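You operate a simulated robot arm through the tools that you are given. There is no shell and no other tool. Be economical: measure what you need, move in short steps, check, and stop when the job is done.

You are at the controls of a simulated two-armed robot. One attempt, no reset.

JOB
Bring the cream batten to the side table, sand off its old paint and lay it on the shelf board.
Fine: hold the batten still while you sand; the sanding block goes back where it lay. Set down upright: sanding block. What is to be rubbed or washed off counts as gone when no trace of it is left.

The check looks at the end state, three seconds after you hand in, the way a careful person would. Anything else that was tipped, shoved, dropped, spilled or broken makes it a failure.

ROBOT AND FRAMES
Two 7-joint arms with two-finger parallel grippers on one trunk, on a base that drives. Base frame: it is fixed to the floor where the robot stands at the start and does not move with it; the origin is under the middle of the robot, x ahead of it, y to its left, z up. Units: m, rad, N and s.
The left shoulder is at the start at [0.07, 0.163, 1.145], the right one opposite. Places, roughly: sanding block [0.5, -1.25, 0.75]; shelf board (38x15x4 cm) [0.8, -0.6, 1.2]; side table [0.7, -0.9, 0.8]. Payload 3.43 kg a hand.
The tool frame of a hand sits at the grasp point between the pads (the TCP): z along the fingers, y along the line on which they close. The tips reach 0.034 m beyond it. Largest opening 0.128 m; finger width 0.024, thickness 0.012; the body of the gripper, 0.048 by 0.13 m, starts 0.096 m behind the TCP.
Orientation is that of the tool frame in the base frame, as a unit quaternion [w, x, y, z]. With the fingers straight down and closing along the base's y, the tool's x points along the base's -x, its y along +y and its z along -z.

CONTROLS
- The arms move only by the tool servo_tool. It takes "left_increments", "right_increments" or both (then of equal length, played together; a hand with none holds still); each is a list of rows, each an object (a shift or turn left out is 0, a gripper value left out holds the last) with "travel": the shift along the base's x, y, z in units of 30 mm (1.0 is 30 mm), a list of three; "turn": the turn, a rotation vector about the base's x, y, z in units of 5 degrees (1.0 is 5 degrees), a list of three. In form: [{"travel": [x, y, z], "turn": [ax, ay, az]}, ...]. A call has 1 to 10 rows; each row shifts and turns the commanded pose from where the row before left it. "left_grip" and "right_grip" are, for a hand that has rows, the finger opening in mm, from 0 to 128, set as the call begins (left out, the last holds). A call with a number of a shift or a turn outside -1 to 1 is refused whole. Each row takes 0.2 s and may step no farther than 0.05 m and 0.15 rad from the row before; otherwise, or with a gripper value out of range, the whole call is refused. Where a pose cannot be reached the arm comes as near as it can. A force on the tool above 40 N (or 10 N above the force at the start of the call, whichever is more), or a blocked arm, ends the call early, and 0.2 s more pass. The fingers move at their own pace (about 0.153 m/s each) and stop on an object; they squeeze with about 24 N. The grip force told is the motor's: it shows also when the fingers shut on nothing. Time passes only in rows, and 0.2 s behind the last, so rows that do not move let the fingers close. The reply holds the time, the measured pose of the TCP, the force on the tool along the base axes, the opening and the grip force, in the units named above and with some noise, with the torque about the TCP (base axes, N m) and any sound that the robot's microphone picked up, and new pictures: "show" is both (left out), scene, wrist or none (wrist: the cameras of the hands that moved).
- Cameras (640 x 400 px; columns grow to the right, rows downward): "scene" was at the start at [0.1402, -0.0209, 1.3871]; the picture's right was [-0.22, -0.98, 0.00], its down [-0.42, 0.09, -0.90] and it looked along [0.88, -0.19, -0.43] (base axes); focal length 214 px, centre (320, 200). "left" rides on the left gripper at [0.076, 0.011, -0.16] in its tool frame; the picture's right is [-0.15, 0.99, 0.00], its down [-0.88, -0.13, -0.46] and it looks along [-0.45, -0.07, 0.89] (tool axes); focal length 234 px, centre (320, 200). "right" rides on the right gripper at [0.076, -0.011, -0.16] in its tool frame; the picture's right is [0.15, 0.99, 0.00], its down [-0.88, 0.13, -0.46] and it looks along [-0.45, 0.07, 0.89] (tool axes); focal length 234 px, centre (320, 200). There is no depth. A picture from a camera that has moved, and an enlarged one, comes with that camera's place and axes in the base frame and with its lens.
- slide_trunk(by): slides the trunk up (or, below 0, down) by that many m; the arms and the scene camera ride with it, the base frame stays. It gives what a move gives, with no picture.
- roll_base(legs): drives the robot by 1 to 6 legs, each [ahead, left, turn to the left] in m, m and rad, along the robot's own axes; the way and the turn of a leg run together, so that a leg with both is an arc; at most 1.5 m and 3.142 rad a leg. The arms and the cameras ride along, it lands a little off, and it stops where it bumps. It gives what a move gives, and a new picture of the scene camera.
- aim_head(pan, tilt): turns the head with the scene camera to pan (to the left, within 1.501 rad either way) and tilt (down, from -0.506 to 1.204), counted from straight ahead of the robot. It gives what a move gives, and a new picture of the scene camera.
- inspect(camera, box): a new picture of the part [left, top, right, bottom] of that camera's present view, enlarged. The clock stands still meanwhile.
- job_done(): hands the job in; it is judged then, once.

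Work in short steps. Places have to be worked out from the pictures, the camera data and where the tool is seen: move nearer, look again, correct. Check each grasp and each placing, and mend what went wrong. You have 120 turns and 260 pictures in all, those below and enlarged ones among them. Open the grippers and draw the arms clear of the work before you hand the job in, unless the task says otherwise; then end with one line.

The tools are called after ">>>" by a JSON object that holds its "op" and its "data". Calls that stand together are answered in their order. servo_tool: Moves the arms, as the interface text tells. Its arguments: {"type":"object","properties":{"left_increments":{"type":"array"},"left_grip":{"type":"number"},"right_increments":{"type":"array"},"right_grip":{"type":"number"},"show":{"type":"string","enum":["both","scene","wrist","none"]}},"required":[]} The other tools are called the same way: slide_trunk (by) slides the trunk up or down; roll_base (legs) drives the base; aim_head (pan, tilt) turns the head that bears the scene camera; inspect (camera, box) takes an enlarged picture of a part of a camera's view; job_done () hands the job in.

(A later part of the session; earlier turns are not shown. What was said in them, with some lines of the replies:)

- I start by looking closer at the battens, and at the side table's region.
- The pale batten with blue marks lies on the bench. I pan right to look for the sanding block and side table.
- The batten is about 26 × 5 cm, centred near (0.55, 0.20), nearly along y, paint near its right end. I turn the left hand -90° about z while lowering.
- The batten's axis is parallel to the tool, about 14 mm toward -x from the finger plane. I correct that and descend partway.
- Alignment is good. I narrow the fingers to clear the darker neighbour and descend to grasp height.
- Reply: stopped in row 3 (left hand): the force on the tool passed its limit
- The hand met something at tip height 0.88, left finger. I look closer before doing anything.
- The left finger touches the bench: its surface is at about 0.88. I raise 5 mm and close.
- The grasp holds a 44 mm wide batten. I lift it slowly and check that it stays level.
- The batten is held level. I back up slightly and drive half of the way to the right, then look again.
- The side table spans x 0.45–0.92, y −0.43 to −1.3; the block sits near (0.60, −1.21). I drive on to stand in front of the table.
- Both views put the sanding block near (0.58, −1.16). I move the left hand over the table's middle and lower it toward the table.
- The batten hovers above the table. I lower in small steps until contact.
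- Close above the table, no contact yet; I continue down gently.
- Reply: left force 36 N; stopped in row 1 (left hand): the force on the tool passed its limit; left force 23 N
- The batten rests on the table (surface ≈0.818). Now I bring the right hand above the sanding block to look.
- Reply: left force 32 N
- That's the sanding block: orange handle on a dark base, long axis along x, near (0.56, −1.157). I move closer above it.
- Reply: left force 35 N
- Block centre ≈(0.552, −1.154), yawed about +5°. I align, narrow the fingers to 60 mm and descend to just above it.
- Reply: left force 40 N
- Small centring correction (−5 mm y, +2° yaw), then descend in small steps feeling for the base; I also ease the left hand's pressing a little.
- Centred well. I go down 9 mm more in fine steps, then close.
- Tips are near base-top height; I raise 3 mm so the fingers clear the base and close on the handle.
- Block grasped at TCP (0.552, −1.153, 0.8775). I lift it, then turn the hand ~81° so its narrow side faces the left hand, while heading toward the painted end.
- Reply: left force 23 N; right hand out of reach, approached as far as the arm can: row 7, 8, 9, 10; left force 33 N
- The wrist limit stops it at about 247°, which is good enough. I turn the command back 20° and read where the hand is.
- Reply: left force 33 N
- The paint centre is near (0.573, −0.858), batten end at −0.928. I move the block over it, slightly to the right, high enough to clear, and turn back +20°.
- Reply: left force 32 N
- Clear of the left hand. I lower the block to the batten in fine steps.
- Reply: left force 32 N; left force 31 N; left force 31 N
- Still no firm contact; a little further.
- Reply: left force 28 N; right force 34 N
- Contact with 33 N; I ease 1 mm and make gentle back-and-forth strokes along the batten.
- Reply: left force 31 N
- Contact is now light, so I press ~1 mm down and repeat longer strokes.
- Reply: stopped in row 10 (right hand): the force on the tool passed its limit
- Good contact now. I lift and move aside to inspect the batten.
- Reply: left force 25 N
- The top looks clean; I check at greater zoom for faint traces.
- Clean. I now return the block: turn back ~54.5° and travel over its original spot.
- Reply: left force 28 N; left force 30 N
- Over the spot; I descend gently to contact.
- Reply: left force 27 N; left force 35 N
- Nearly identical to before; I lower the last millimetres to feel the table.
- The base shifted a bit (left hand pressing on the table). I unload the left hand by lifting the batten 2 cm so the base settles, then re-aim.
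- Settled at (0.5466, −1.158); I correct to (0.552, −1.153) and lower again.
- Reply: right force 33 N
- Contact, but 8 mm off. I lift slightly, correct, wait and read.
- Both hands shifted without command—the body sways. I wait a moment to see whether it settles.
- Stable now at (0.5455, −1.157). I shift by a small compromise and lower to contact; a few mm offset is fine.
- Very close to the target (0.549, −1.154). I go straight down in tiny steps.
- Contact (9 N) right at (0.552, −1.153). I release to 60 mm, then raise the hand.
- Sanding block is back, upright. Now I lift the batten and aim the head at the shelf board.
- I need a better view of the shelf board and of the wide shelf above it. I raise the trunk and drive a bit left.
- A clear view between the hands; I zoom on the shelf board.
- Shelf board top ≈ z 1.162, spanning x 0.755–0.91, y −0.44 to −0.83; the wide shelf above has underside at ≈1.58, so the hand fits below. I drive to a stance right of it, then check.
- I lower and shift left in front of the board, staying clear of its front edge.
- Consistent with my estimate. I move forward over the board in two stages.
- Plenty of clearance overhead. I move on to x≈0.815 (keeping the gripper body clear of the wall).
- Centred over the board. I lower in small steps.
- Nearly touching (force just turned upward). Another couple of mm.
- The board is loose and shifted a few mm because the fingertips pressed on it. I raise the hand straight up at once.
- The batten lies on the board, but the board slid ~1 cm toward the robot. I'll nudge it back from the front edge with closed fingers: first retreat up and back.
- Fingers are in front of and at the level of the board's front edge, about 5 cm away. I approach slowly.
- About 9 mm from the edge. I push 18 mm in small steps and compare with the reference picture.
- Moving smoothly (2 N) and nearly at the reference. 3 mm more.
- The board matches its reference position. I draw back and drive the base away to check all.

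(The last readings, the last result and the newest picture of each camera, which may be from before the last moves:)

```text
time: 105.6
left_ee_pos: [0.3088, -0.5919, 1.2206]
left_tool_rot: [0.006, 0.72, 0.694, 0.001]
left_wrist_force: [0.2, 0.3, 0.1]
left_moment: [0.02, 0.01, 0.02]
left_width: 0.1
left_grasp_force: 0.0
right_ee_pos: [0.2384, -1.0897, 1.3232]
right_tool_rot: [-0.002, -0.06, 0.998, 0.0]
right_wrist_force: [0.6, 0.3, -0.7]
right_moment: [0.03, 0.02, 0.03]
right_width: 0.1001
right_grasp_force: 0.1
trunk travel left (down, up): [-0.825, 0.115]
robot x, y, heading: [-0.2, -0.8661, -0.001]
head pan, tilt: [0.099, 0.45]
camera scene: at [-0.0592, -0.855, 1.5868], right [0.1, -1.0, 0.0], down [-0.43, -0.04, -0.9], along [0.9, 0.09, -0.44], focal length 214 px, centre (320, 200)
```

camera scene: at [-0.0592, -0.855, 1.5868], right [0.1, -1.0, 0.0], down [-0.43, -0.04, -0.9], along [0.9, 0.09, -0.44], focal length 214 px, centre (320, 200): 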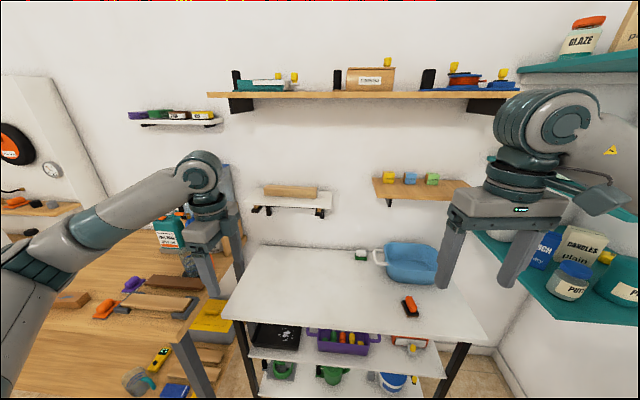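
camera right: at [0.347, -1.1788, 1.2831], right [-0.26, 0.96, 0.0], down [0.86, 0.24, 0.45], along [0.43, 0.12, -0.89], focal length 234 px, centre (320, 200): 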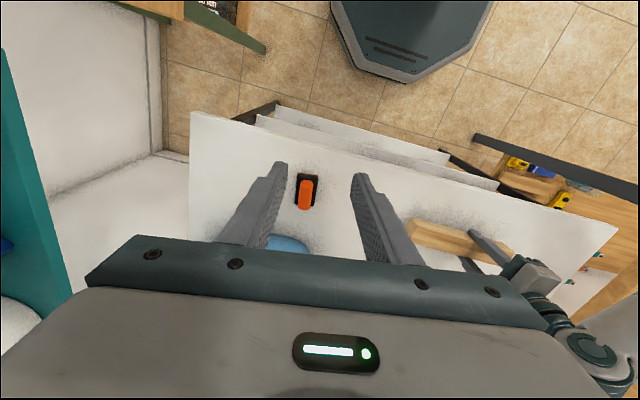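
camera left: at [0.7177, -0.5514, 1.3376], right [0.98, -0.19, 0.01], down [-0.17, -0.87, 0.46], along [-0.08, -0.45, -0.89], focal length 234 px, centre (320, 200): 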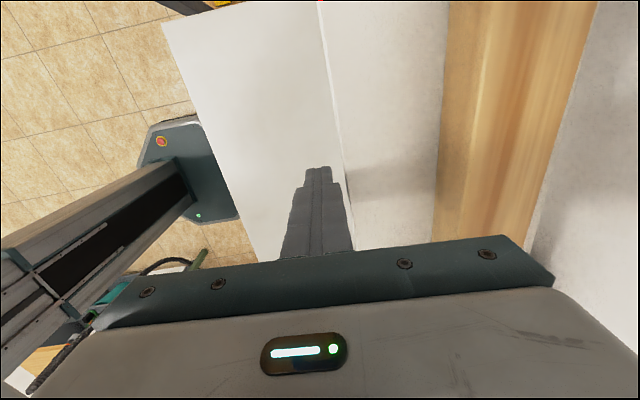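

A last close look at the batten on its board and at the sanding block.

>>> {"op": "inspect", "data": {"camera": "scene", "box": [235, 170, 345, 230]}}

>>> {"op": "inspect", "data": {"camera": "scene", "box": [340, 230, 460, 330]}}

```text
5.82 times, centred on (290, 200) of scene
camera zoom: at [-0.0592, -0.855, 1.5868], right [0.1, -1.0, 0.0], down [-0.43, -0.04, -0.9], along [0.9, 0.09, -0.44], focal length 1248 px, centre (494, 200)
```

zoom: 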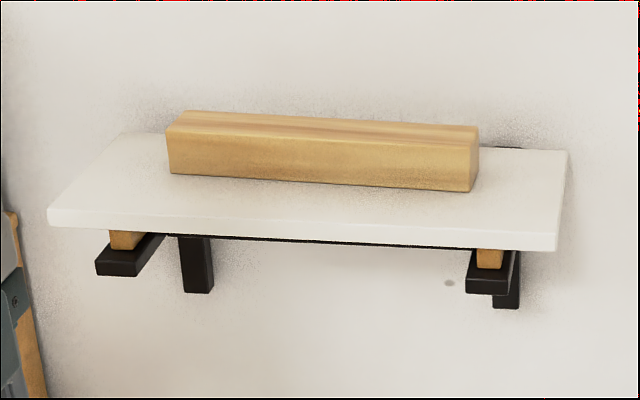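

```text
4.00 times, centred on (400, 280) of scene
camera zoom: at [-0.0592, -0.855, 1.5868], right [0.1, -1.0, 0.0], down [-0.43, -0.04, -0.9], along [0.9, 0.09, -0.44], focal length 858 px, centre (0, -120)
```

zoom: 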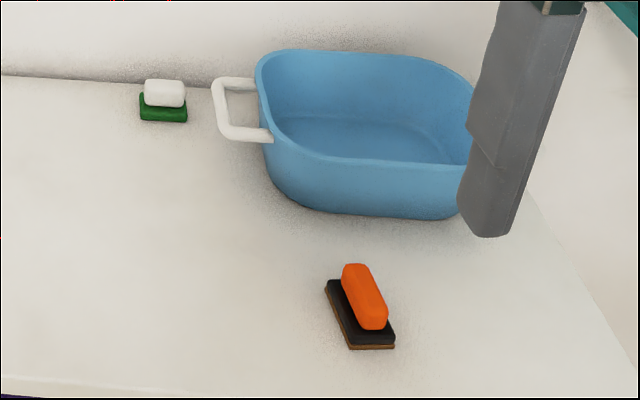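

The batten lies clean on the shelf board, the sanding block is back upright, and both hands are open and clear. I hand in.

>>> {"op": "job_done", "data": {}}

```text
The job is handed in.
```

The batten was sanded on the side table while I held it, and it now lies on the shelf board with no paint showing on the faces I could see; its back and underside I never saw. The sanding block is back in its place, upright. The loose shelf board slid about 1 cm when I let go of the batten, so I nudged it back to where it had been.
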